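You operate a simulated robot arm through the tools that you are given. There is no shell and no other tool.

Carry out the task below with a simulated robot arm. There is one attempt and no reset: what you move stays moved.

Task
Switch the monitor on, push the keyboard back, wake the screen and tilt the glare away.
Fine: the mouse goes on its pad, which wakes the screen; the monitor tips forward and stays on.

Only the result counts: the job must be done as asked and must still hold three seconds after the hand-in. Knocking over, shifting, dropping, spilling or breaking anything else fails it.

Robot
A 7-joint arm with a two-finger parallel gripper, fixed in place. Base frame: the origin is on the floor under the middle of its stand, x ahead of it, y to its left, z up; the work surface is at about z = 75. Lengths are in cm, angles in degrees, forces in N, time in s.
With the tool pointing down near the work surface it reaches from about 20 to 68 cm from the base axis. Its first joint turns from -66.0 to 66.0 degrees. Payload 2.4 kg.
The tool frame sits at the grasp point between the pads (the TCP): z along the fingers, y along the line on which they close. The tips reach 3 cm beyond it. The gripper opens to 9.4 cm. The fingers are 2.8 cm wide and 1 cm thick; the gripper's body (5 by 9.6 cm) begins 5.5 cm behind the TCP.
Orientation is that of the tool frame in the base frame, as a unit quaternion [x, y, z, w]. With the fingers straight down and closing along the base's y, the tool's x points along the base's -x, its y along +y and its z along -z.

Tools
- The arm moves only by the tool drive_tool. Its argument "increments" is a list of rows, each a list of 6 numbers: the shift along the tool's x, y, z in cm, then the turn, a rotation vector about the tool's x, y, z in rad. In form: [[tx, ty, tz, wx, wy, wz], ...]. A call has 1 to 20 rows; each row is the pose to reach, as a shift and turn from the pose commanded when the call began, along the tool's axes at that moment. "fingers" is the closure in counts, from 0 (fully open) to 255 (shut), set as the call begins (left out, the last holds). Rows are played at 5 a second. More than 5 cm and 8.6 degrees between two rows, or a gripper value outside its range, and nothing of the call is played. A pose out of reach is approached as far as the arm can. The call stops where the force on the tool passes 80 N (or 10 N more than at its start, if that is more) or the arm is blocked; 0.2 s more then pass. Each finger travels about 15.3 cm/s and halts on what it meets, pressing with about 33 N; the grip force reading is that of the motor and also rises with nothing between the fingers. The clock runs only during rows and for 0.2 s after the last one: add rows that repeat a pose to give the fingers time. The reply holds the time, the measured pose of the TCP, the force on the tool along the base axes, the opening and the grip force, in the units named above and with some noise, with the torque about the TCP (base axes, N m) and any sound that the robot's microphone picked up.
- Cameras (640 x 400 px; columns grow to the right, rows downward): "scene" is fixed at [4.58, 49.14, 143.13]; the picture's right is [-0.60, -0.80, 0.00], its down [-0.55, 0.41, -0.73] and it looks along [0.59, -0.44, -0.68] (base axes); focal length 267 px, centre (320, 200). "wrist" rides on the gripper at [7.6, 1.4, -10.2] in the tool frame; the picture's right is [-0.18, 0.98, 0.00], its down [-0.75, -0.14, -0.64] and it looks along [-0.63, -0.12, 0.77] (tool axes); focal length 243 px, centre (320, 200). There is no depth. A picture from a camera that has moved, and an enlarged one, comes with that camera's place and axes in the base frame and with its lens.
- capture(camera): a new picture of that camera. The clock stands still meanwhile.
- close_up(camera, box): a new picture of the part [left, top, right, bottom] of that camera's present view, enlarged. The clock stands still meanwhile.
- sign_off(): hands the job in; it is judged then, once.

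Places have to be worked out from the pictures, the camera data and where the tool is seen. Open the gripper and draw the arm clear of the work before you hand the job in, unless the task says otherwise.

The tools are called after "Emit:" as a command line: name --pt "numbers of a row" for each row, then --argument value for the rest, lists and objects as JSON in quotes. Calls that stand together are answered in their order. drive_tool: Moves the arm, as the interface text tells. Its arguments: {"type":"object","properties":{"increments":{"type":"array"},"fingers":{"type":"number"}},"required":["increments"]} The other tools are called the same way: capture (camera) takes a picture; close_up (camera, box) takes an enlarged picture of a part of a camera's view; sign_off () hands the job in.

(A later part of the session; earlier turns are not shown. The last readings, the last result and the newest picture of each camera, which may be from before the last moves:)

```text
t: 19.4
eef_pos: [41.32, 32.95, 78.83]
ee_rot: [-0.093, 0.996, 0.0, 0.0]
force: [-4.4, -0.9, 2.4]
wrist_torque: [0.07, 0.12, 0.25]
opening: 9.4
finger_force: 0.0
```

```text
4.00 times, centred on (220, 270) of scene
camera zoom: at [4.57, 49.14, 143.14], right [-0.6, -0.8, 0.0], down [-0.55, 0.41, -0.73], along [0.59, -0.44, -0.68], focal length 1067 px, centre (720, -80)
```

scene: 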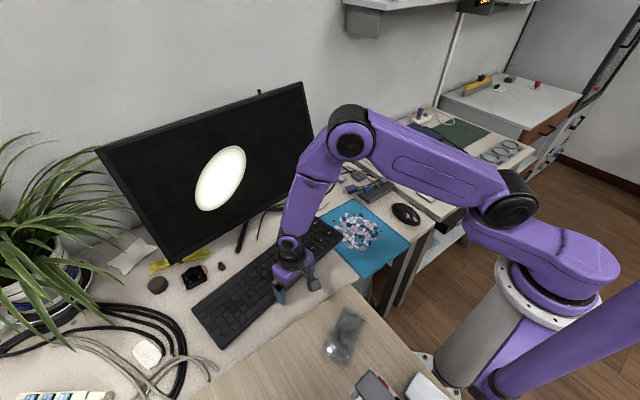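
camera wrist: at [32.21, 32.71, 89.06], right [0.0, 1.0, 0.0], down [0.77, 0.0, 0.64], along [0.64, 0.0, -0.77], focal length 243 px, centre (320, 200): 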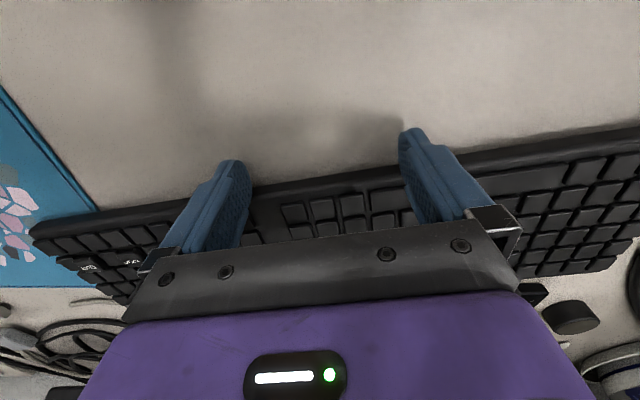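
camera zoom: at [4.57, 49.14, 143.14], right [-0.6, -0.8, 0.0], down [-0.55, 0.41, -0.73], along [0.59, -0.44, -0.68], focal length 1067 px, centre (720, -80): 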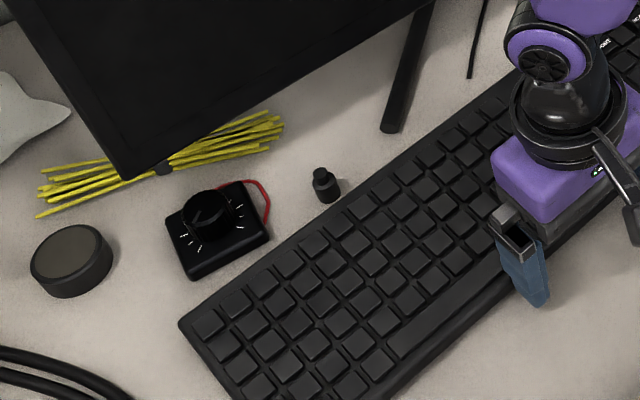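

The keyboard is back about 5 cm with clearance left to the housing, the stub and the knob box. I back the fingers off and lift straight up.

Emit:
drive_tool --pt "1 0 0 0 0 0" --pt "2.5 0 0 0 0 0" --pt "3.5 0 -3 0 0 0.06" --pt "3.5 0 -7.5 0 0 0.12" --pt "3.5 0 -12 0 0 0.187" --pt "3.5 0 -12 0 0 0.187"

Emit:
capture --camera "scene"

Emit:
capture --camera "wrist"

```text
t: 20.8
eef_pos: [37.86, 32.26, 90.86]
ee_rot: [0.001, 1.0, 0.001, 0.0]
force: [-1.1, 0.3, -0.2]
wrist_torque: [0.0, -0.01, -0.03]
opening: 9.4
finger_force: 0.1
```

```text
taken
```

scene: 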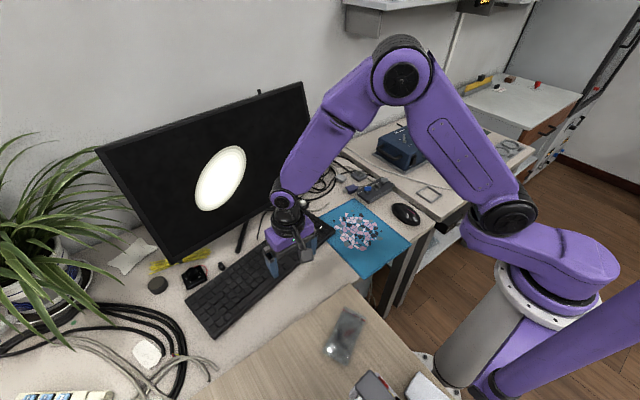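

```text
taken
camera wrist: at [30.26, 33.71, 101.13], right [0.19, 0.98, 0.0], down [0.75, -0.14, 0.64], along [0.63, -0.12, -0.77], focal length 243 px, centre (320, 200)
```

wrist: 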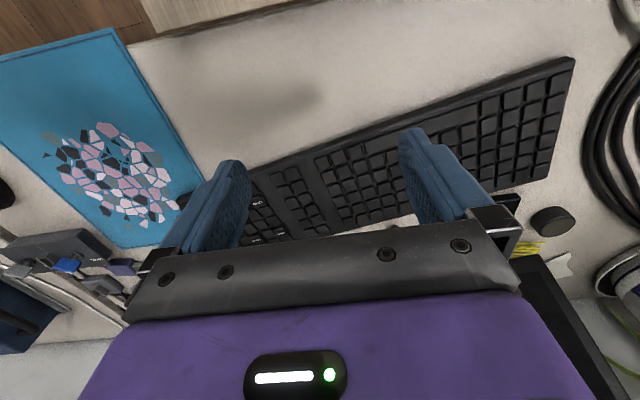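

The keyboard is back and the pad unmoved. Now I travel over to the mouse near (38.6, −13.3) for a closer look.

Emit:
drive_tool --pt "0.2 -4.5 -1.5 0 0 0" --pt "0.4 -9 -3 0 0 0" --pt "0.6 -13.5 -4 0 0 0" --pt "0.8 -18 -4 0 0 0" --pt "1 -22.5 -4 0 0 0" --pt "1.2 -27 -4 0 0 0" --pt "1.4 -31.5 -4 0 0 0" --pt "1.6 -36 -4 0 0 0" --pt "1.8 -40.5 -4 0 0 0" --pt "2 -45 -4 0 0 0" --pt "2 -45 -4 0 0 0"

Emit:
capture --camera "wrist"

Emit:
close_up --camera "scene" --box '[340, 160, 460, 235]'

Emit:
close_up --camera "scene" --box '[170, 170, 370, 295]'

```text
t: 23.2
eef_pos: [35.75, -12.74, 94.97]
ee_rot: [0.0, 1.0, 0.0, 0.0]
force: [0.9, -0.1, -0.6]
wrist_torque: [0.0, -0.03, 0.01]
opening: 9.4
finger_force: 0.1
```

```text
taken
camera wrist: at [28.09, -11.26, 105.16], right [0.18, 0.98, 0.0], down [0.75, -0.14, 0.64], along [0.63, -0.12, -0.77], focal length 243 px, centre (320, 200)
```

wrist: 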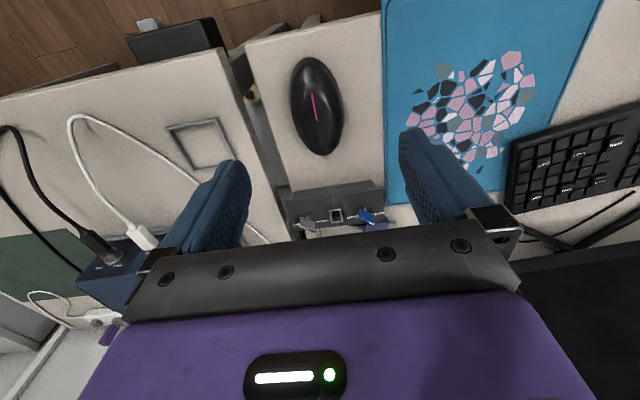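

```text
5.33 times, centred on (400, 198) of scene
camera zoom: at [4.58, 49.14, 143.13], right [-0.6, -0.8, 0.0], down [-0.55, 0.41, -0.73], along [0.59, -0.44, -0.68], focal length 1422 px, centre (-107, 213)
```

zoom: 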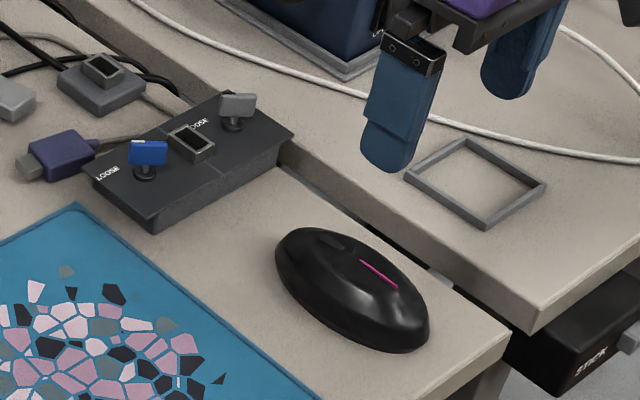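

```text
3.20 times, centred on (270, 232) of scene
camera zoom: at [4.58, 49.14, 143.13], right [-0.6, -0.8, 0.0], down [-0.55, 0.41, -0.73], along [0.59, -0.44, -0.68], focal length 853 px, centre (480, 96)
```

zoom: 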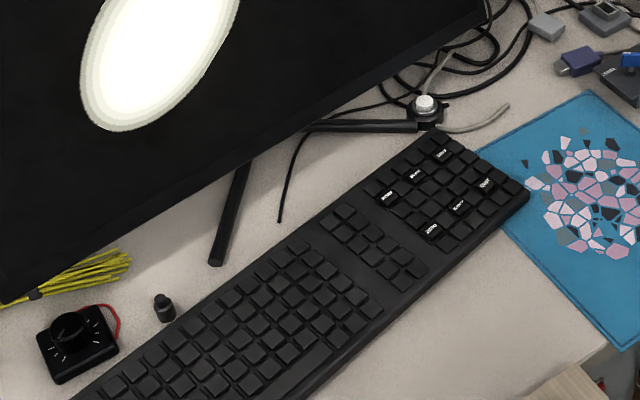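

The mouse centre is at about (38.4, −13.5), its axis close to x and about 6 cm wide. I move above it and lower to z≈85 with open fingers to check alignment.

Emit:
drive_tool --pt "-1 -0.3 3.5 0 0 0" --pt "-2 -0.6 7 0 0 0" --pt "-2.65 -0.76 10 0 0 0" --pt "-2.65 -0.76 10 0 0 0"

Emit:
capture --camera "wrist"

Emit:
close_up --camera "scene" --box '[340, 160, 460, 235]'

```text
t: 24.2
eef_pos: [38.41, -13.39, 84.9]
ee_rot: [-0.001, 1.0, 0.0, 0.0]
force: [0.4, 0.1, -0.6]
wrist_torque: [-0.03, 0.02, 0.01]
opening: 9.41
finger_force: 0.1
```

```text
taken
camera wrist: at [30.85, -12.05, 95.04], right [0.18, 0.98, 0.0], down [0.75, -0.14, 0.64], along [0.63, -0.12, -0.77], focal length 243 px, centre (320, 200)
```

wrist: 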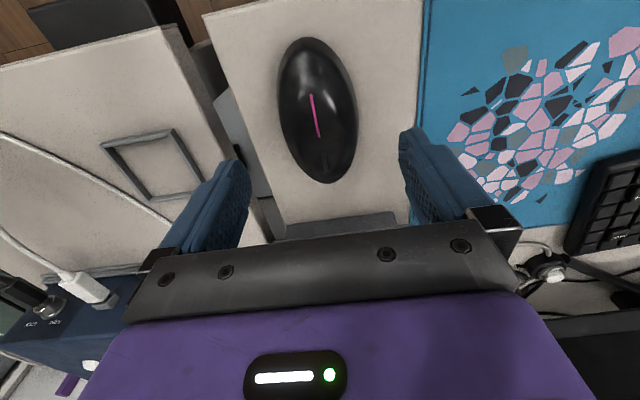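

```text
5.33 times, centred on (400, 198) of scene
camera zoom: at [4.58, 49.14, 143.13], right [-0.6, -0.8, 0.0], down [-0.55, 0.41, -0.73], along [0.59, -0.44, -0.68], focal length 1422 px, centre (-107, 213)
```

zoom: 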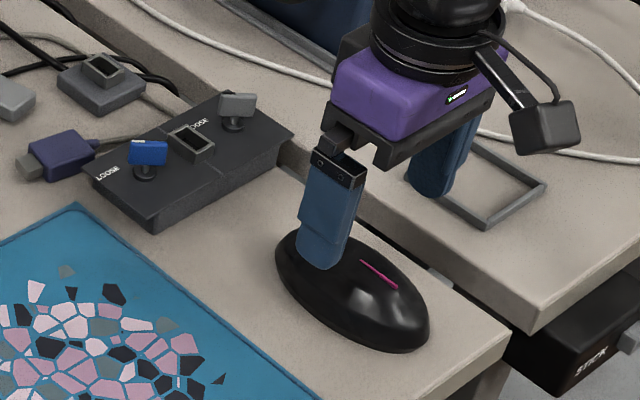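

The mouse is centred between the fingers (about 1.8 cm clearance each side), and both fingers will land within the desk. I descend 6.1 cm so the tips end about 0.8 cm above the desk.

Emit:
drive_tool --pt "0 -0.1 2.5 0 0 0" --pt "0 -0.1 4.5 0 0 0" --pt "0 -0.1 6.1 0 0 0" --pt "0 -0.1 6.1 0 0 0"

Emit:
capture --camera "wrist"

Emit:
close_up --camera "scene" --box '[340, 160, 460, 235]'

```text
t: 25.2
eef_pos: [38.55, -13.66, 78.63]
ee_rot: [0.0, 1.0, -0.001, 0.001]
force: [0.4, -0.5, 0.2]
wrist_torque: [0.02, 0.01, -0.02]
opening: 9.41
finger_force: 0.1
```

```text
taken
camera wrist: at [30.84, -12.13, 88.85], right [0.18, 0.98, 0.0], down [0.75, -0.14, 0.64], along [0.63, -0.12, -0.77], focal length 243 px, centre (320, 200)
```

wrist: 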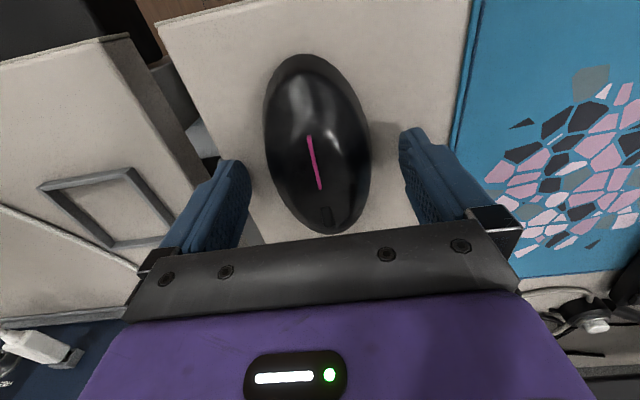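

```text
5.33 times, centred on (400, 198) of scene
camera zoom: at [4.58, 49.14, 143.13], right [-0.6, -0.8, 0.0], down [-0.55, 0.41, -0.73], along [0.59, -0.44, -0.68], focal length 1422 px, centre (-107, 213)
```

zoom: 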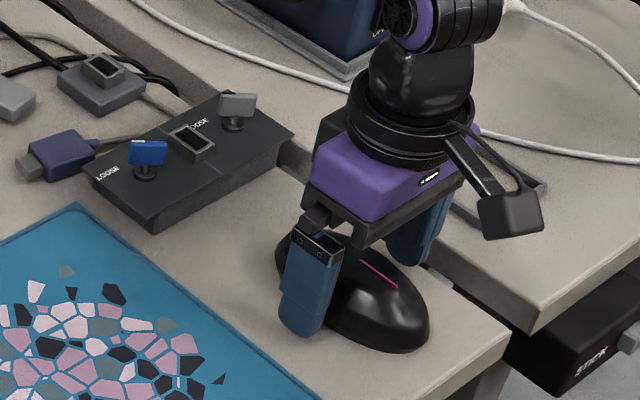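

The mouse sits squarely between the fingers. I close on it.

Emit:
drive_tool --pt "0 0 0 0 0 0" --pt "0 0 0 0 0 0" --pt "0 0 0 0 0 0" --fingers 255

Emit:
close_up --camera "wrist" --box '[200, 20, 440, 170]'

```text
t: 26.0
eef_pos: [38.28, -13.52, 78.75]
ee_rot: [0.0, 1.0, -0.001, -0.001]
force: [0.2, -0.5, 0.1]
wrist_torque: [-0.03, 0.0, -0.04]
opening: 6.25
finger_force: 33.3
```

```text
2.67 times, centred on (320, 95) of wrist
camera zoom: at [30.84, -12.13, 88.87], right [0.18, 0.98, 0.0], down [0.75, -0.14, 0.64], along [0.63, -0.12, -0.77], focal length 647 px, centre (320, 480)
```

zoom: 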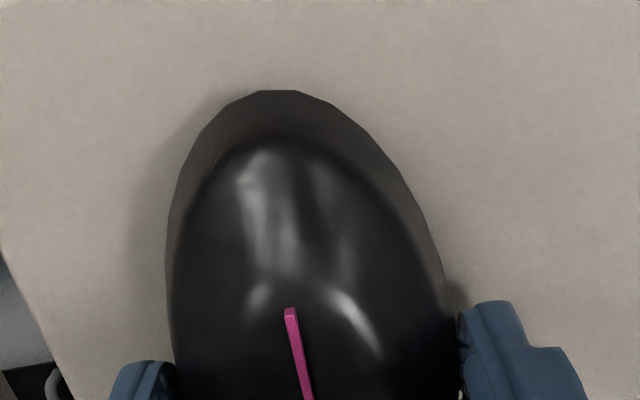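

The grip holds at 6.25 cm. I lift the mouse 3.5 cm, carry it to about (40.5, 3.5) over the pad's centre, and check before lowering.

Emit:
drive_tool --pt "0 0 -1.5 0 0 0" --pt "0 0 -3.5 0 0 0" --pt "-0.5 3.5 -3.5 0 0 0" --pt "-1 7 -3.5 0 0 0" --pt "-1.5 10.5 -3.5 0 0 0" --pt "-2 14 -3.5 0 0 0" --pt "-2.2 17 -3.5 0 0 0" --pt "-2.2 17 -3.5 0 0 0"

Emit:
capture --camera "wrist"

Emit:
capture --camera "scene"

```text
t: 27.8
eef_pos: [40.6, 3.52, 82.13]
ee_rot: [0.0, 1.0, 0.0, 0.0]
force: [-0.5, 0.1, -0.6]
wrist_torque: [-0.03, -0.01, -0.02]
opening: 6.21
finger_force: 33.2
```

```text
taken
camera wrist: at [33.02, 4.9, 92.44], right [0.18, 0.98, 0.0], down [0.75, -0.14, 0.64], along [0.63, -0.12, -0.77], focal length 243 px, centre (320, 200)
```

wrist: 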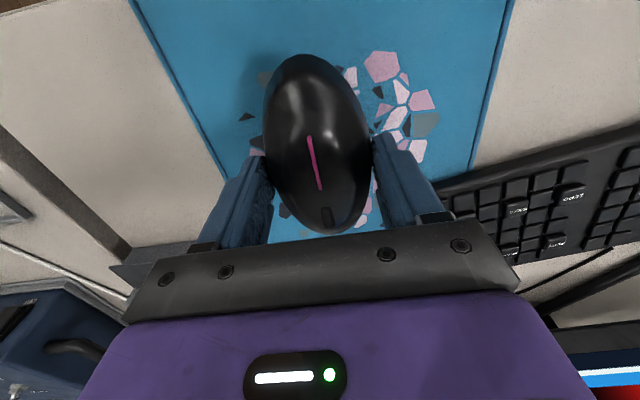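

```text
taken
```

scene: 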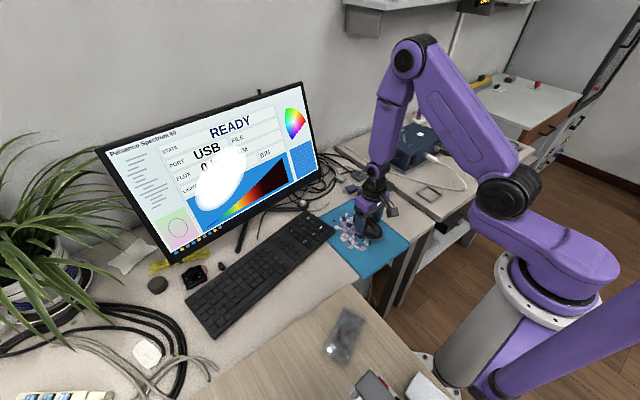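

The screen has woken and shows "READY", so the power button was right. Now I lower the mouse gently onto the pad, in small steps at the end to feel contact.

Emit:
drive_tool --pt "0 0 1.2 0 0 0" --pt "0 0 2.2 0 0 0" --pt "0 0 2.8 0 0 0" --pt "0 0 3.0 0 0 0"

Emit:
close_up --camera "scene" --box '[310, 180, 430, 255]'

```text
t: 28.8
eef_pos: [40.57, 3.46, 79.33]
ee_rot: [0.0, 1.0, 0.0, 0.0]
force: [0.1, 0.5, -1.5]
wrist_torque: [0.01, 0.03, 0.02]
opening: 6.23
finger_force: 33.4
```

```text
5.33 times, centred on (370, 218) of scene
camera zoom: at [4.58, 49.14, 143.13], right [-0.6, -0.8, 0.0], down [-0.55, 0.41, -0.73], along [0.59, -0.44, -0.68], focal length 1422 px, centre (53, 107)
```

zoom: 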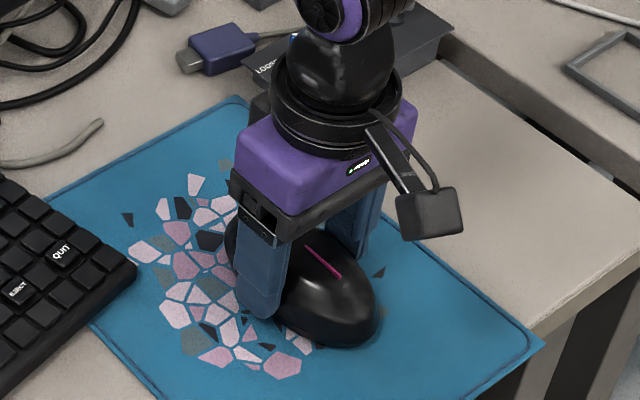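

No contact yet at z≈79.3; I lower another 3 mm in small steps.

Emit:
drive_tool --pt "0 0 0.1 0 0 0" --pt "0 0 0.2 0 0 0" --pt "0 0 0.25 0 0 0"

```text
t: 29.6
eef_pos: [40.68, 3.43, 79.07]
ee_rot: [0.001, 1.0, 0.0, 0.0]
force: [0.3, 0.1, -1.0]
wrist_torque: [0.02, 0.04, 0.01]
opening: 6.26
finger_force: 32.7
```

Still carrying the mouse's weight; I go down 2 mm more.

Emit:
drive_tool --pt "0 0 0.08 0 0 0" --pt "0 0 0.16 0 0 0" --pt "0 0 0.2 0 0 0"

Emit:
close_up --camera "scene" --box '[350, 205, 410, 243]'

```text
t: 30.4
eef_pos: [40.63, 3.41, 78.89]
ee_rot: [0.0, 1.0, 0.0, -0.001]
force: [-3.3, -0.6, 26.3]
wrist_torque: [0.17, 0.16, 0.05]
opening: 6.24
finger_force: 33.3
```

```text
10.53 times, centred on (380, 224) of scene
camera zoom: at [4.54, 49.14, 143.14], right [-0.6, -0.8, 0.0], down [-0.55, 0.41, -0.73], along [0.59, -0.44, -0.68], focal length 2807 px, centre (-312, -53)
```

zoom: 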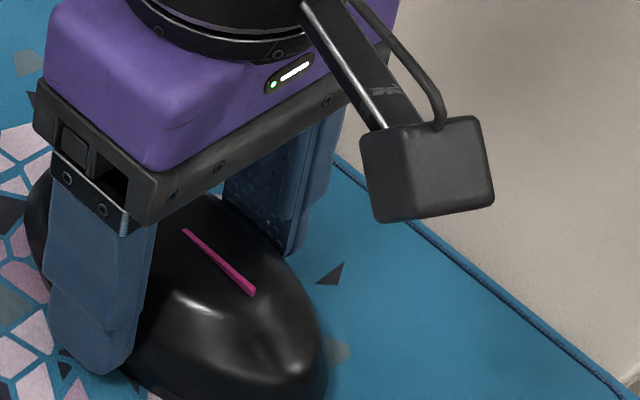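

Firm contact (26 N). I ease up 1 mm, open the fingers, and rise straight up.

Emit:
drive_tool --pt "0 0 -0.1 0 0 0" --pt "0 0 -0.1 0 0 0"

Emit:
drive_tool --pt "0 0 0 0 0 0" --pt "0 0 0 0 0 0" --pt "0 0 0 0 0 0" --pt "0 0 -2 0 0 0" --pt "0 0 -5 0 0 0" --pt "0 0 -9 0 0 0" --pt "0 0 -9 0 0 0" --fingers 0

Emit:
capture --camera "scene"

Emit:
capture --camera "wrist"

```text
t: 31.0
eef_pos: [40.61, 3.48, 78.79]
ee_rot: [0.0, 1.0, 0.0, 0.0]
force: [-0.3, 0.1, -1.2]
wrist_torque: [0.0, 0.01, 0.01]
opening: 6.22
finger_force: 32.3
```

```text
t: 32.6
eef_pos: [40.7, 3.44, 87.86]
ee_rot: [-0.001, 1.0, 0.001, 0.0]
force: [0.0, -0.6, 0.4]
wrist_torque: [0.0, 0.02, -0.02]
opening: 9.41
finger_force: 0.0
```

```text
taken
```

scene: 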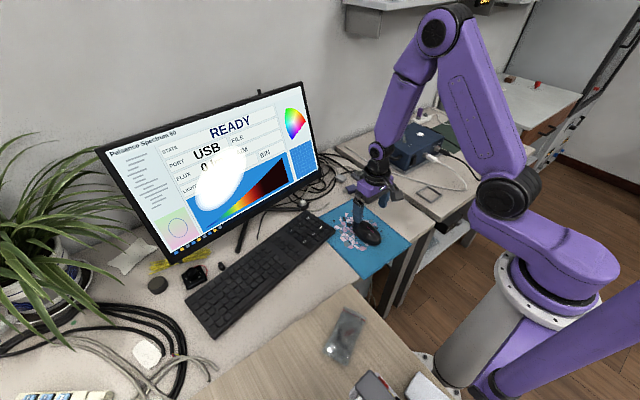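

```text
taken
camera wrist: at [33.1, 4.85, 98.16], right [0.18, 0.98, 0.0], down [0.75, -0.14, 0.64], along [0.63, -0.12, -0.77], focal length 243 px, centre (320, 200)
```

wrist: 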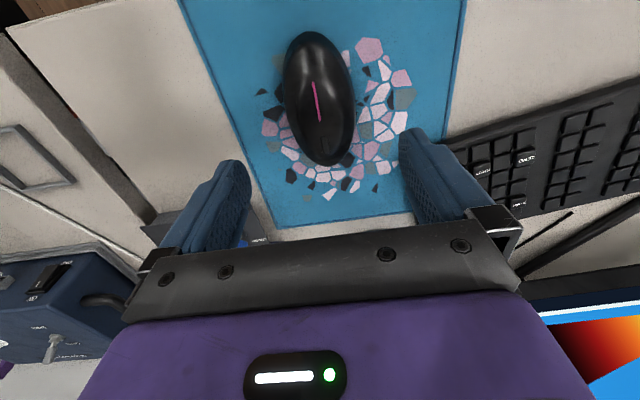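

The mouse rests on the pad and the screen is awake. The glare is a bright oval on the screen at about (65.7, 36.5, 98). To tip the monitor forward I'll push the middle of its lower bezel (about 63.2, 29, 83.5) backward; first I move over there with fingers closed and yaw the tool 7.5° to face the screen squarely.

Emit:
drive_tool --pt "0.3 0.5 -4 0 0 0" --pt "0.8 4.5 -6.5 0 0 -0.02" --pt "1.3 9 -9.1 0 0 -0.05" --pt "1.7 13.5 -9.1 0 0 -0.08" --pt "2.1 18 -9.1 0 0 -0.11" --pt "2.5 22 -9.1 0 0 -0.131" --pt "2.7 23.6 -9.1 0 0 -0.131" --pt "2.7 23.6 -9.1 0 0 -0.131" --fingers 255

Emit:
close_up --camera "scene" --box '[310, 170, 430, 245]'

Emit:
close_up --camera "scene" --box '[90, 70, 350, 270]'

```text
refused: row 3 steps farther than a row can; nothing moved
```

```text
5.33 times, centred on (370, 208) of scene
camera zoom: at [4.58, 49.14, 143.13], right [-0.6, -0.8, 0.0], down [-0.55, 0.41, -0.73], along [0.59, -0.44, -0.68], focal length 1422 px, centre (53, 160)
```

zoom: 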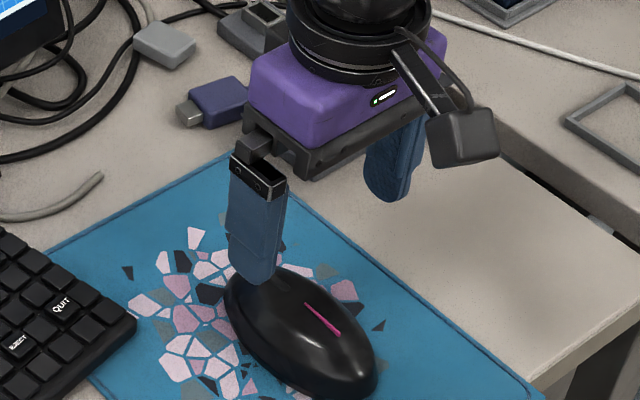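

```text
2.00 times, centred on (220, 170) of scene
camera zoom: at [4.58, 49.14, 143.13], right [-0.6, -0.8, 0.0], down [-0.55, 0.41, -0.73], along [0.59, -0.44, -0.68], focal length 533 px, centre (520, 260)
```

zoom: 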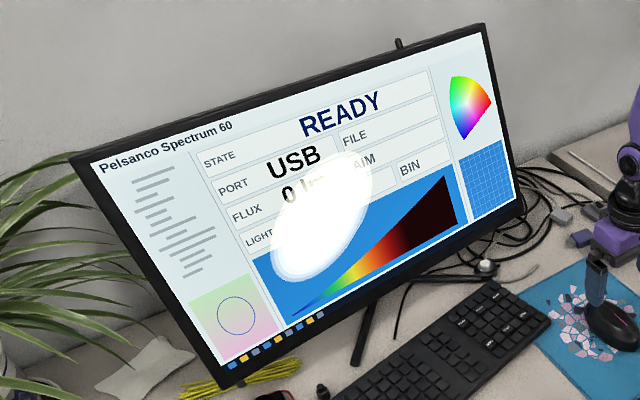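

One row stepped slightly too far, so nothing moved. I resend the same path with smaller steps.

Emit:
drive_tool --pt "0.2 0.3 -4 0 0 0" --pt "0.5 3.5 -6.5 0 0 -0.02" --pt "0.9 7 -9.1 0 0 -0.05" --pt "1.4 11.3 -9.1 0 0 -0.08" --pt "1.9 15.6 -9.1 0 0 -0.11" --pt "2.3 19.8 -9.1 0 0 -0.131" --pt "2.7 23.6 -9.1 0 0 -0.131" --pt "2.7 23.6 -9.1 0 0 -0.131" --fingers 255

```text
t: 34.4
eef_pos: [37.96, 27.22, 96.94]
ee_rot: [-0.066, 0.998, 0.0, 0.0]
force: [-0.7, 0.4, 0.5]
wrist_torque: [0.02, 0.02, -0.01]
opening: 0.01
finger_force: 33.4
```

Now I pitch the tool forward 60° and come down a little, staying well in front of the screen.

Emit:
drive_tool --pt "0 0 0.7 0 -0.131 0" --pt "0 0 1.5 0 -0.262 0" --pt "0 0 2.2 0 -0.393 0" --pt "0 0 3 0 -0.524 0" --pt "0 0 3.7 0 -0.655 0" --pt "0 0 4.5 0 -0.786 0" --pt "0 0 5.2 0 -0.917 0" --pt "0 0 6 0 -1.047 0" --pt "0 0 6 0 -1.047 0"

Emit:
capture --camera "wrist"

Emit:
capture --camera "scene"

```text
t: 36.4
eef_pos: [38.84, 26.44, 90.96]
ee_rot: [-0.044, 0.864, 0.026, 0.5]
force: [-8.8, 6.4, 0.4]
wrist_torque: [-0.18, -0.35, -0.39]
opening: 0.01
finger_force: 32.4
out of reach, approached as far as the arm can: row 4, 6
```

```text
taken
camera wrist: at [26.07, 26.5, 89.48], right [-0.01, 0.99, 0.16], down [-0.17, -0.16, 0.97], along [0.99, -0.02, 0.16], focal length 243 px, centre (320, 200)
```

wrist: 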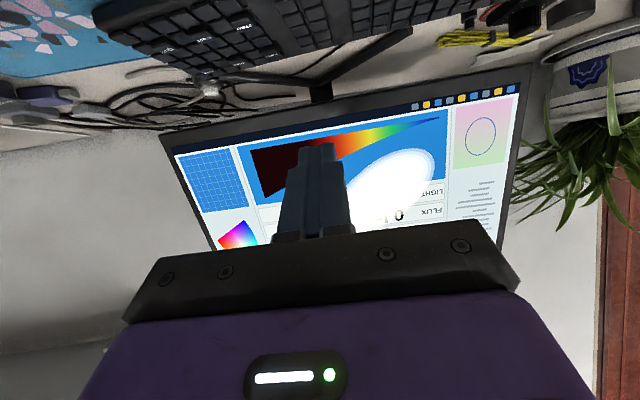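

```text
taken
```

scene: 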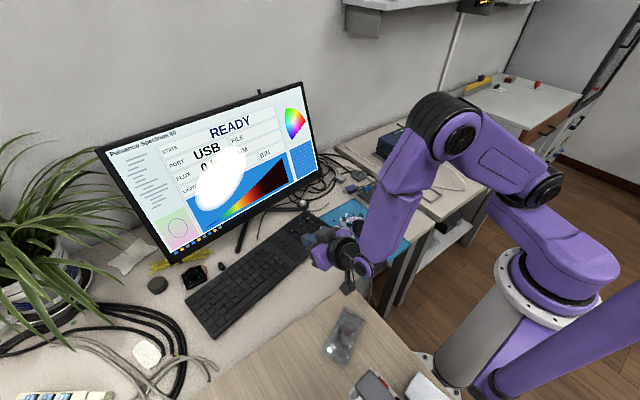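

The tool reports a small force and two rows were at the reach edge; I hold still to re-read, and zoom in to be sure nothing is touched.

Emit:
drive_tool --pt "0 0 0 0 0 0" --pt "0 0 0 0 0 0"

Emit:
close_up --camera "scene" --box '[280, 180, 440, 280]'

```text
t: 37.0
eef_pos: [37.85, 27.1, 91.03]
ee_rot: [-0.057, 0.864, 0.033, 0.499]
force: [-0.2, 0.8, -0.5]
wrist_torque: [-0.01, 0.01, 0.02]
opening: 0.02
finger_force: 32.8
```

```text
4.00 times, centred on (360, 230) of scene
camera zoom: at [4.57, 49.14, 143.13], right [-0.6, -0.8, 0.0], down [-0.55, 0.41, -0.73], along [0.59, -0.44, -0.68], focal length 1067 px, centre (160, 80)
```

zoom: 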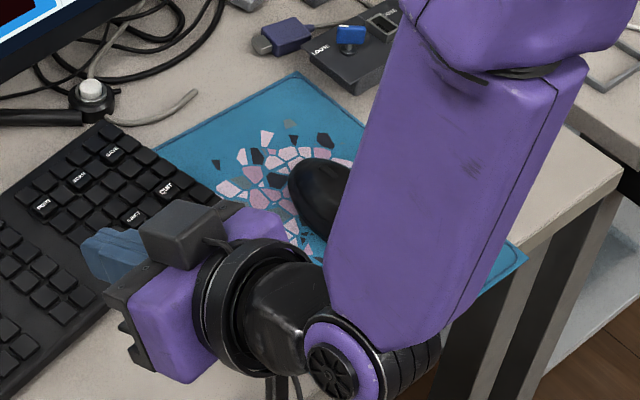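

All settled, with no contact; that was a transient. I move forward to about 5 cm short of the lower bezel's middle.

Emit:
drive_tool --pt "-0.93 -0.31 3.41 0 0 0" --pt "-1.86 -0.62 6.82 0 0 0" --pt "-2.79 -0.92 10.24 0 0 0" --pt "-3.72 -1.23 13.65 0 0 0" --pt "-4.65 -1.54 17.06 0 0 0" --pt "-4.65 -1.54 17.06 0 0 0"

Emit:
capture --camera "wrist"

Emit:
capture --camera "scene"

```text
t: 38.4
eef_pos: [55.12, 27.89, 86.35]
ee_rot: [-0.057, 0.864, 0.033, 0.499]
force: [0.4, -0.9, 0.0]
wrist_torque: [0.0, -0.01, -0.01]
opening: 0.0
finger_force: 32.9
```

```text
taken
camera wrist: at [42.47, 27.5, 84.89], right [-0.04, 0.99, 0.16], down [-0.16, -0.16, 0.97], along [0.99, 0.01, 0.16], focal length 243 px, centre (320, 200)
```

wrist: 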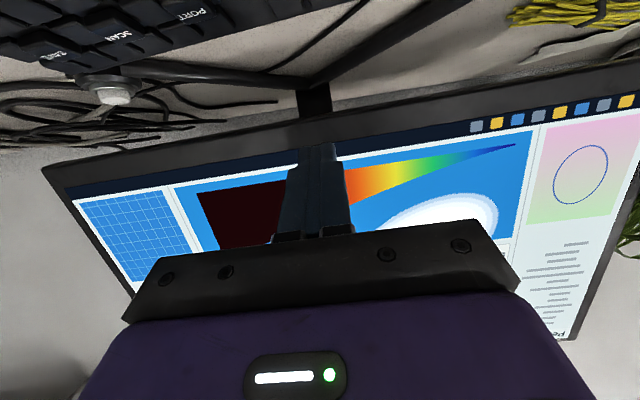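

```text
taken
```

scene: 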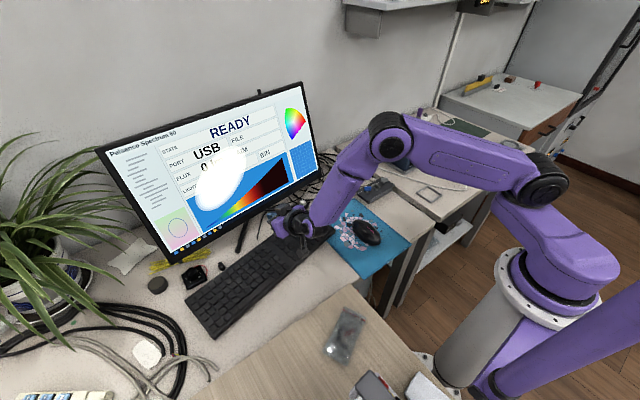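

The finger is lined up with the stand's post and the middle of the lower bezel. I zoom in to check the bezel height against the fingertip.

Emit:
close_up --camera "wrist" --box '[240, 70, 400, 170]'

Emit:
close_up --camera "scene" --box '[220, 180, 340, 255]'

```text
4.00 times, centred on (320, 120) of wrist
camera zoom: at [42.47, 27.5, 84.89], right [-0.04, 0.99, 0.16], down [-0.16, -0.16, 0.97], along [0.99, 0.01, 0.16], focal length 970 px, centre (320, 520)
```

zoom: 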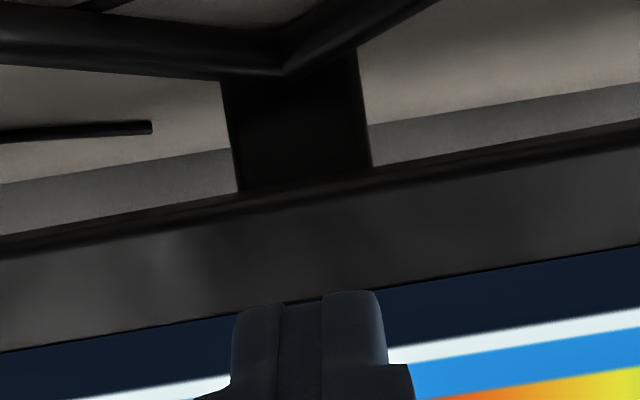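

```text
5.33 times, centred on (280, 218) of scene
camera zoom: at [4.58, 49.14, 143.13], right [-0.6, -0.8, 0.0], down [-0.55, 0.41, -0.73], along [0.59, -0.44, -0.68], focal length 1422 px, centre (533, 107)
```

zoom: 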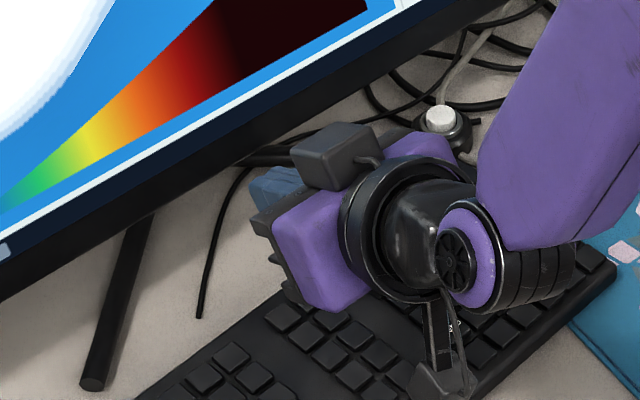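

The bezel spans z≈81.8–83.7. I reduce the pitch to 45° to keep the camera clear of the keyboard and come to about 2 cm in front of the bezel, aiming at z≈82.7.

Emit:
drive_tool --pt "0.1 -0.1 1.0 0 0.09 0" --pt "0.3 -0.2 2.2 0 0.18 0" --pt "0.45 -0.27 3.2 0 0.262 0" --pt "0.57 -0.33 4.12 0 0.262 0" --pt "0.57 -0.33 4.12 0 0.262 0"

Emit:
close_up --camera "wrist" --box '[220, 60, 420, 185]'

Emit:
close_up --camera "scene" --box '[220, 180, 340, 255]'

```text
t: 39.6
eef_pos: [58.42, 27.91, 83.88]
ee_rot: [-0.061, 0.922, 0.026, 0.381]
force: [-0.2, -0.4, -0.3]
wrist_torque: [0.02, 0.01, -0.01]
opening: 0.0
finger_force: 32.7
```

```text
3.20 times, centred on (320, 122) of wrist
camera zoom: at [45.78, 27.61, 85.72], right [0.0, 0.99, 0.13], down [0.1, -0.13, 0.99], along [1.0, 0.01, -0.1], focal length 776 px, centre (320, 448)
```

zoom: 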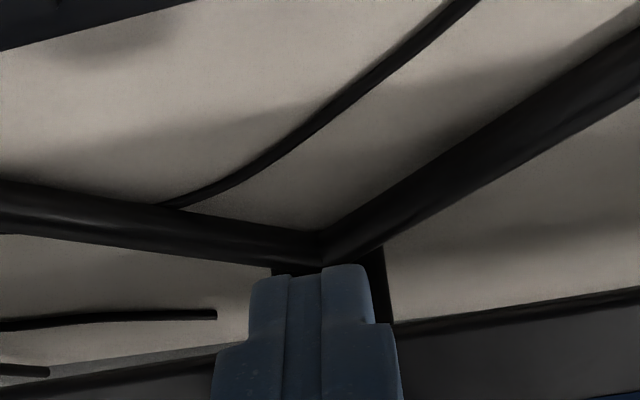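

```text
5.33 times, centred on (280, 218) of scene
camera zoom: at [4.58, 49.14, 143.13], right [-0.6, -0.8, 0.0], down [-0.55, 0.41, -0.73], along [0.59, -0.44, -0.68], focal length 1422 px, centre (533, 107)
```

zoom: 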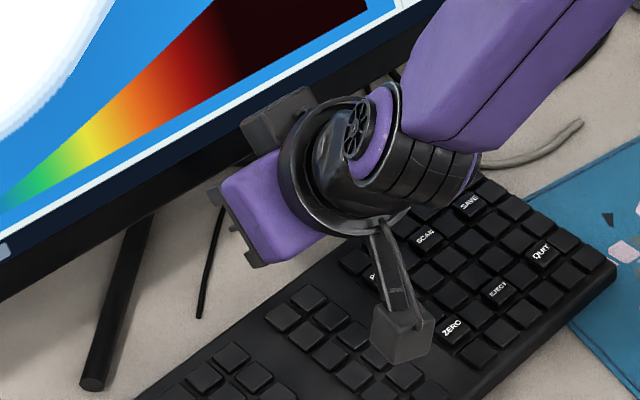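

Tip is aligned with the bezel's middle, about 2 cm short. I advance slowly along the screen's normal until contact, watching the force.

Emit:
drive_tool --pt "-0.5 0 0.5 0 0 0" --pt "-1.0 0 1.0 0 0 0" --pt "-1.2 0 1.2 0 0 0" --pt "-1.4 0 1.4 0 0 0" --pt "-1.6 0 1.6 0 0 0"

Emit:
capture --camera "scene"

Emit:
close_up --camera "wrist" --box '[220, 60, 420, 185]'

```text
t: 40.8
eef_pos: [60.5, 28.23, 83.94]
ee_rot: [-0.06, 0.922, 0.025, 0.382]
force: [0.0, -0.9, 0.4]
wrist_torque: [0.02, -0.06, -0.01]
opening: 0.0
finger_force: 33.2
```

```text
taken
```

scene: 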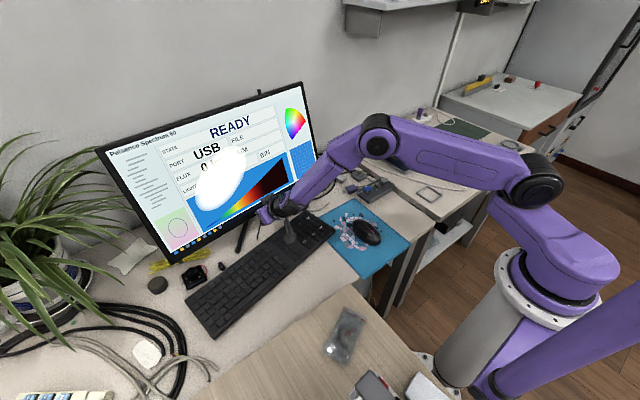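

```text
3.20 times, centred on (320, 122) of wrist
camera zoom: at [47.9, 27.93, 85.72], right [0.0, 0.99, 0.13], down [0.1, -0.13, 0.99], along [1.0, 0.01, -0.1], focal length 776 px, centre (320, 448)
```

zoom: 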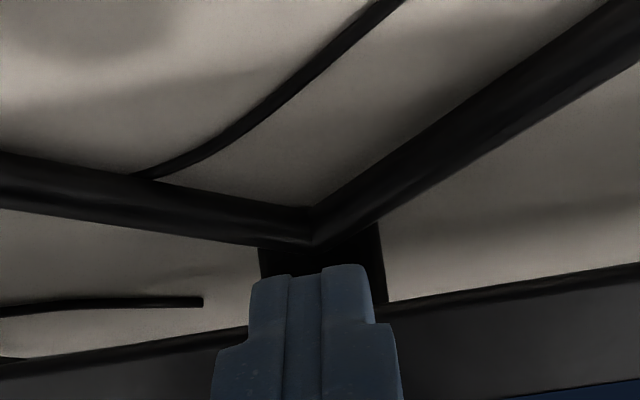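

No contact yet. I keep advancing in 3 mm steps.

Emit:
drive_tool --pt "-0.2 0 0.2 0 0 0" --pt "-0.4 0 0.4 0 0 0" --pt "-0.6 0 0.6 0 0 0"

Emit:
close_up --camera "wrist" --box '[220, 60, 420, 185]'

```text
t: 41.6
eef_pos: [61.42, 28.27, 83.87]
ee_rot: [-0.061, 0.922, 0.026, 0.381]
force: [-4.6, -1.9, -1.4]
wrist_torque: [-0.04, 0.09, -0.04]
opening: 0.01
finger_force: 33.4
```

```text
3.20 times, centred on (320, 122) of wrist
camera zoom: at [48.73, 28.02, 85.7], right [0.0, 0.99, 0.13], down [0.1, -0.13, 0.99], along [1.0, 0.01, -0.1], focal length 776 px, centre (320, 448)
```

zoom: 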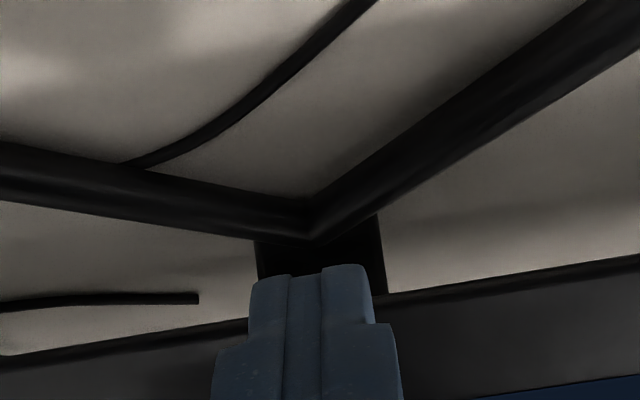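

Contact at about 5 N on the bezel. I push on 9 mm in small steps, dipping slightly to follow the bezel's arc, and check that the panel turns while the feet stay put.

Emit:
drive_tool --pt "-0.18 0 0.25 0 0 0" --pt "-0.35 0 0.5 0 0 0" --pt "-0.53 0 0.74 0 0 0"

Emit:
capture --camera "scene"

Emit:
close_up --camera "wrist" --box '[220, 60, 420, 185]'

```text
t: 42.4
eef_pos: [62.32, 28.46, 83.81]
ee_rot: [-0.06, 0.922, 0.025, 0.381]
force: [-4.3, -0.5, -1.1]
wrist_torque: [0.02, 0.05, 0.03]
opening: 0.01
finger_force: 33.1
```

```text
taken
```

scene: 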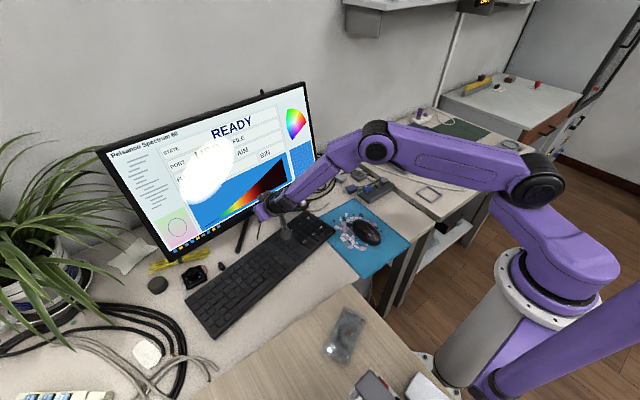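

```text
3.20 times, centred on (320, 122) of wrist
camera zoom: at [49.72, 28.19, 85.61], right [0.0, 0.99, 0.13], down [0.1, -0.13, 0.99], along [1.0, 0.01, -0.1], focal length 776 px, centre (320, 448)
```

zoom: 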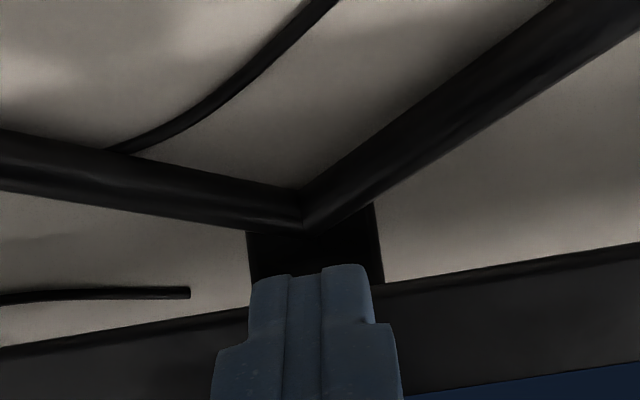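

The panel is turning at only ~4 N, the feet are still, and the glare is already sliding up the screen. I keep pushing another 1.5 cm.

Emit:
drive_tool --pt "-0.18 0 0.25 0 0 0" --pt "-0.35 0 0.5 0 0 0" --pt "-0.53 0 0.74 0 0 0" --pt "-0.71 0 0.99 0 0 0" --pt "-0.88 0 1.24 0 0 0"

Emit:
capture --camera "scene"

Emit:
close_up --camera "wrist" --box '[220, 60, 420, 185]'

```text
t: 43.6
eef_pos: [63.77, 28.64, 83.58]
ee_rot: [-0.061, 0.922, 0.025, 0.382]
force: [-2.9, 0.8, 0.1]
wrist_torque: [-0.03, 0.06, 0.1]
opening: 0.0
finger_force: 32.6
```

```text
taken
```

scene: 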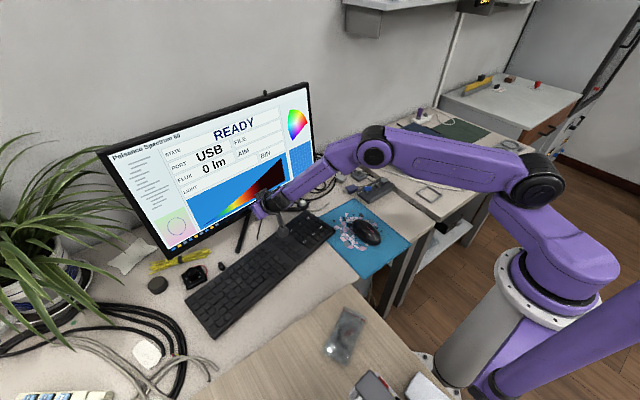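

```text
3.20 times, centred on (320, 122) of wrist
camera zoom: at [51.15, 28.35, 85.34], right [0.0, 0.99, 0.13], down [0.1, -0.13, 0.99], along [1.0, 0.01, -0.1], focal length 776 px, centre (320, 448)
```

zoom: 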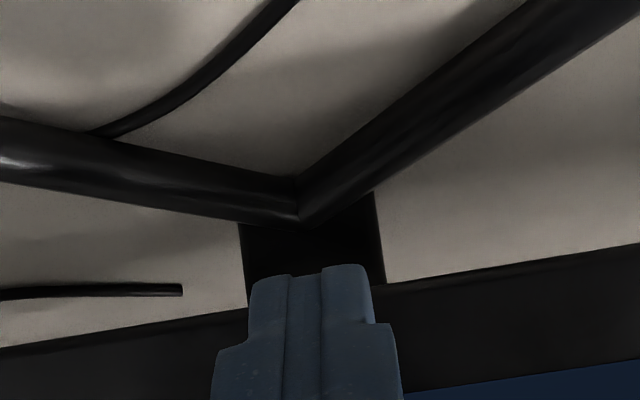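

The glare has disappeared from the screen and the display stays on. I zoom to verify before deciding whether to add a little margin.

Emit:
close_up --camera "scene" --box '[90, 70, 350, 270]'

Emit:
close_up --camera "scene" --box '[220, 165, 340, 240]'

Emit:
capture --camera "wrist"

```text
2.00 times, centred on (220, 170) of scene
camera zoom: at [4.57, 49.14, 143.13], right [-0.6, -0.8, 0.0], down [-0.55, 0.41, -0.73], along [0.59, -0.44, -0.68], focal length 533 px, centre (520, 260)
```

zoom: 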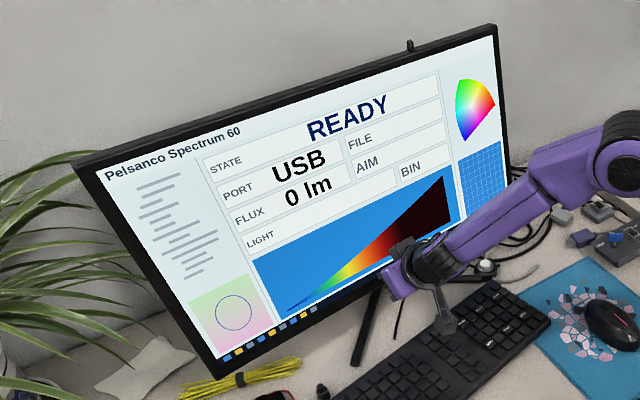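

```text
5.33 times, centred on (280, 202) of scene
camera zoom: at [4.57, 49.14, 143.13], right [-0.6, -0.8, 0.0], down [-0.55, 0.41, -0.73], along [0.59, -0.44, -0.68], focal length 1422 px, centre (533, 187)
```

zoom: 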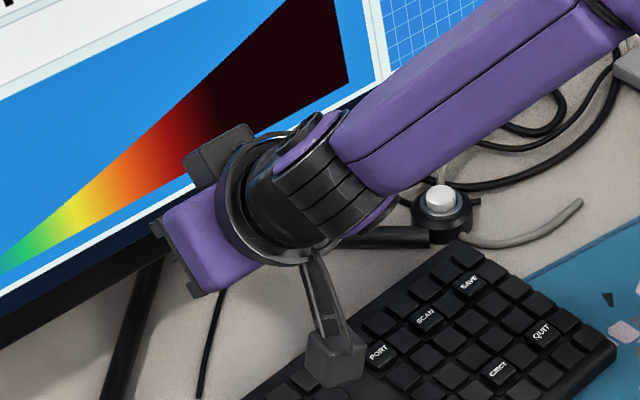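

```text
taken
camera wrist: at [51.15, 28.35, 85.34], right [0.0, 0.99, 0.13], down [0.1, -0.13, 0.99], along [1.0, 0.01, -0.1], focal length 243 px, centre (320, 200)
```

wrist: 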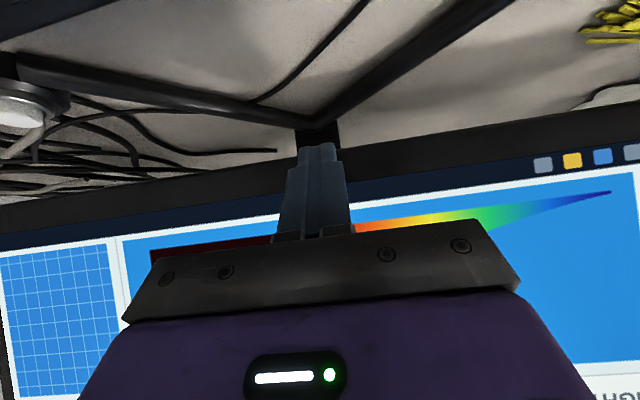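

The glare is gone, the screen remains on and the feet are unmoved. I add about 6 mm more push as margin against any settling.

Emit:
drive_tool --pt "-0.18 0 0.25 0 0 0" --pt "-0.36 0 0.5 0 0 0" --pt "-0.36 0 0.5 0 0 0"

Emit:
close_up --camera "scene" --box '[90, 70, 350, 270]'

```text
t: 44.4
eef_pos: [64.46, 28.73, 83.46]
ee_rot: [-0.06, 0.922, 0.025, 0.382]
force: [-3.9, -0.8, -2.0]
wrist_torque: [-0.01, 0.1, -0.05]
opening: 0.0
finger_force: 33.0
```

```text
2.00 times, centred on (220, 170) of scene
camera zoom: at [4.57, 49.14, 143.13], right [-0.6, -0.8, 0.0], down [-0.55, 0.41, -0.73], along [0.59, -0.44, -0.68], focal length 533 px, centre (520, 260)
```

zoom: 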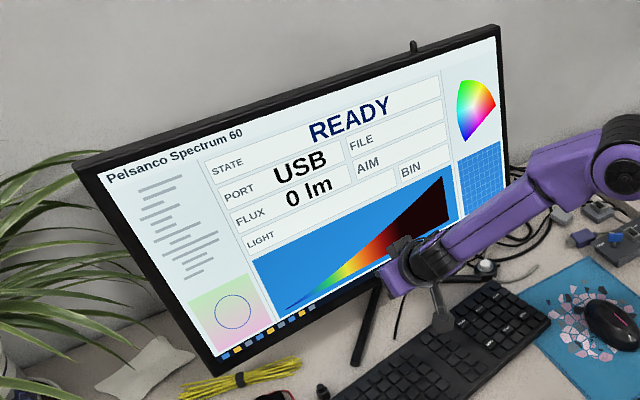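

The screen is clear and on. I retreat straight back from the bezel, then upward.

Emit:
drive_tool --pt "0.7 0 -0.7 0 0 0" --pt "2.5 0 -2.5 0 0 0" --pt "5 0 -5 0 0 0" --pt "6.5 0 -8.5 0 0 0" --pt "7.5 0 -12.5 0 0 0" --pt "8.5 0 -16.5 0 0 0" --pt "8.5 0 -16.5 0 0 0"

Emit:
capture --camera "scene"

Emit:
capture --camera "wrist"

```text
t: 46.0
eef_pos: [46.9, 26.34, 89.04]
ee_rot: [-0.061, 0.922, 0.025, 0.382]
force: [0.2, 0.0, 0.5]
wrist_torque: [-0.02, 0.03, 0.0]
opening: 0.01
finger_force: 32.8
```

```text
taken
```

scene: 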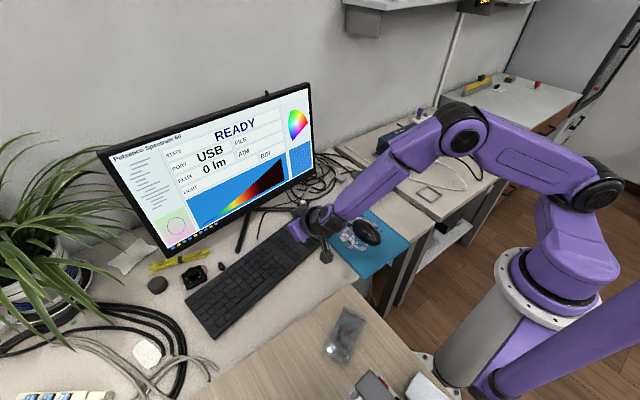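

```text
taken
camera wrist: at [34.18, 26.09, 90.87], right [0.0, 0.99, 0.13], down [0.1, -0.13, 0.99], along [1.0, 0.01, -0.1], focal length 243 px, centre (320, 200)
```

wrist: 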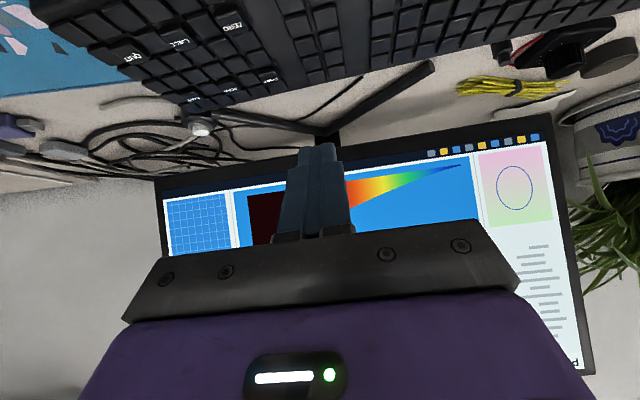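

The monitor holds its new tilt and the screen is on. I lift away, open the gripper and bring the tool upright clear of the work.

Emit:
drive_tool --pt "-0.7 -1 -2.6 0 0.1 0" --pt "-1.4 -2.5 -5.2 0 0.2 0" --pt "-2.1 -4.2 -7.8 0 0.33 0" --pt "-2.8 -6 -10.4 0 0.45 0" --pt "-3.5 -8 -13 0 0.58 0" --pt "-4.24 -10 -15.6 0 0.7 0" --pt "-4.24 -10 -15.6 0 0.78 0" --pt "-4.24 -10 -15.6 0 0.78 0" --fingers 0

Emit:
capture --camera "scene"

Emit:
capture --camera "wrist"

```text
t: 47.8
eef_pos: [40.33, 15.31, 103.2]
ee_rot: [-0.065, 0.998, 0.0, 0.002]
force: [1.1, -0.2, -1.3]
wrist_torque: [0.0, -0.02, 0.02]
opening: 9.39
finger_force: 0.0
```

```text
taken
```

scene: 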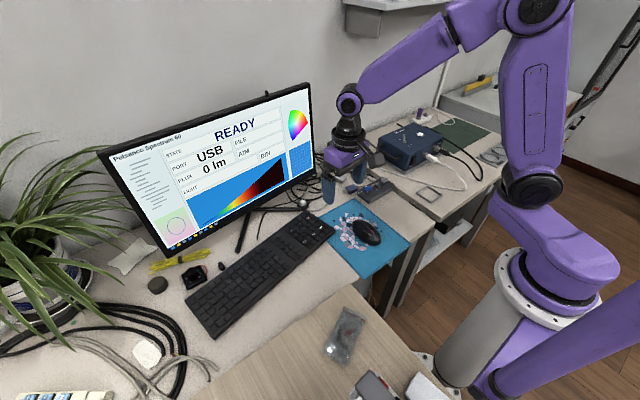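

```text
taken
camera wrist: at [32.51, 15.72, 113.29], right [0.05, 1.0, 0.0], down [0.76, -0.04, 0.64], along [0.64, -0.03, -0.76], focal length 243 px, centre (320, 200)
```

wrist: 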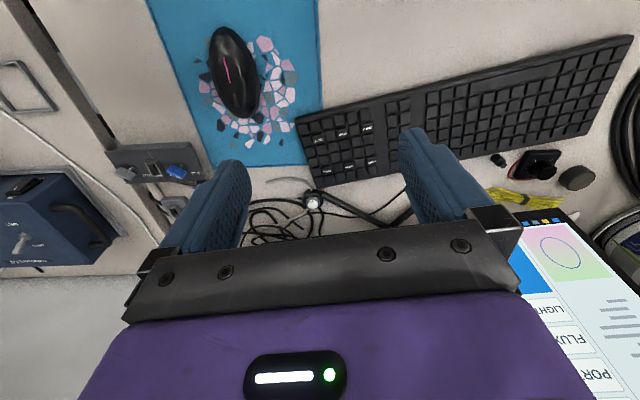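

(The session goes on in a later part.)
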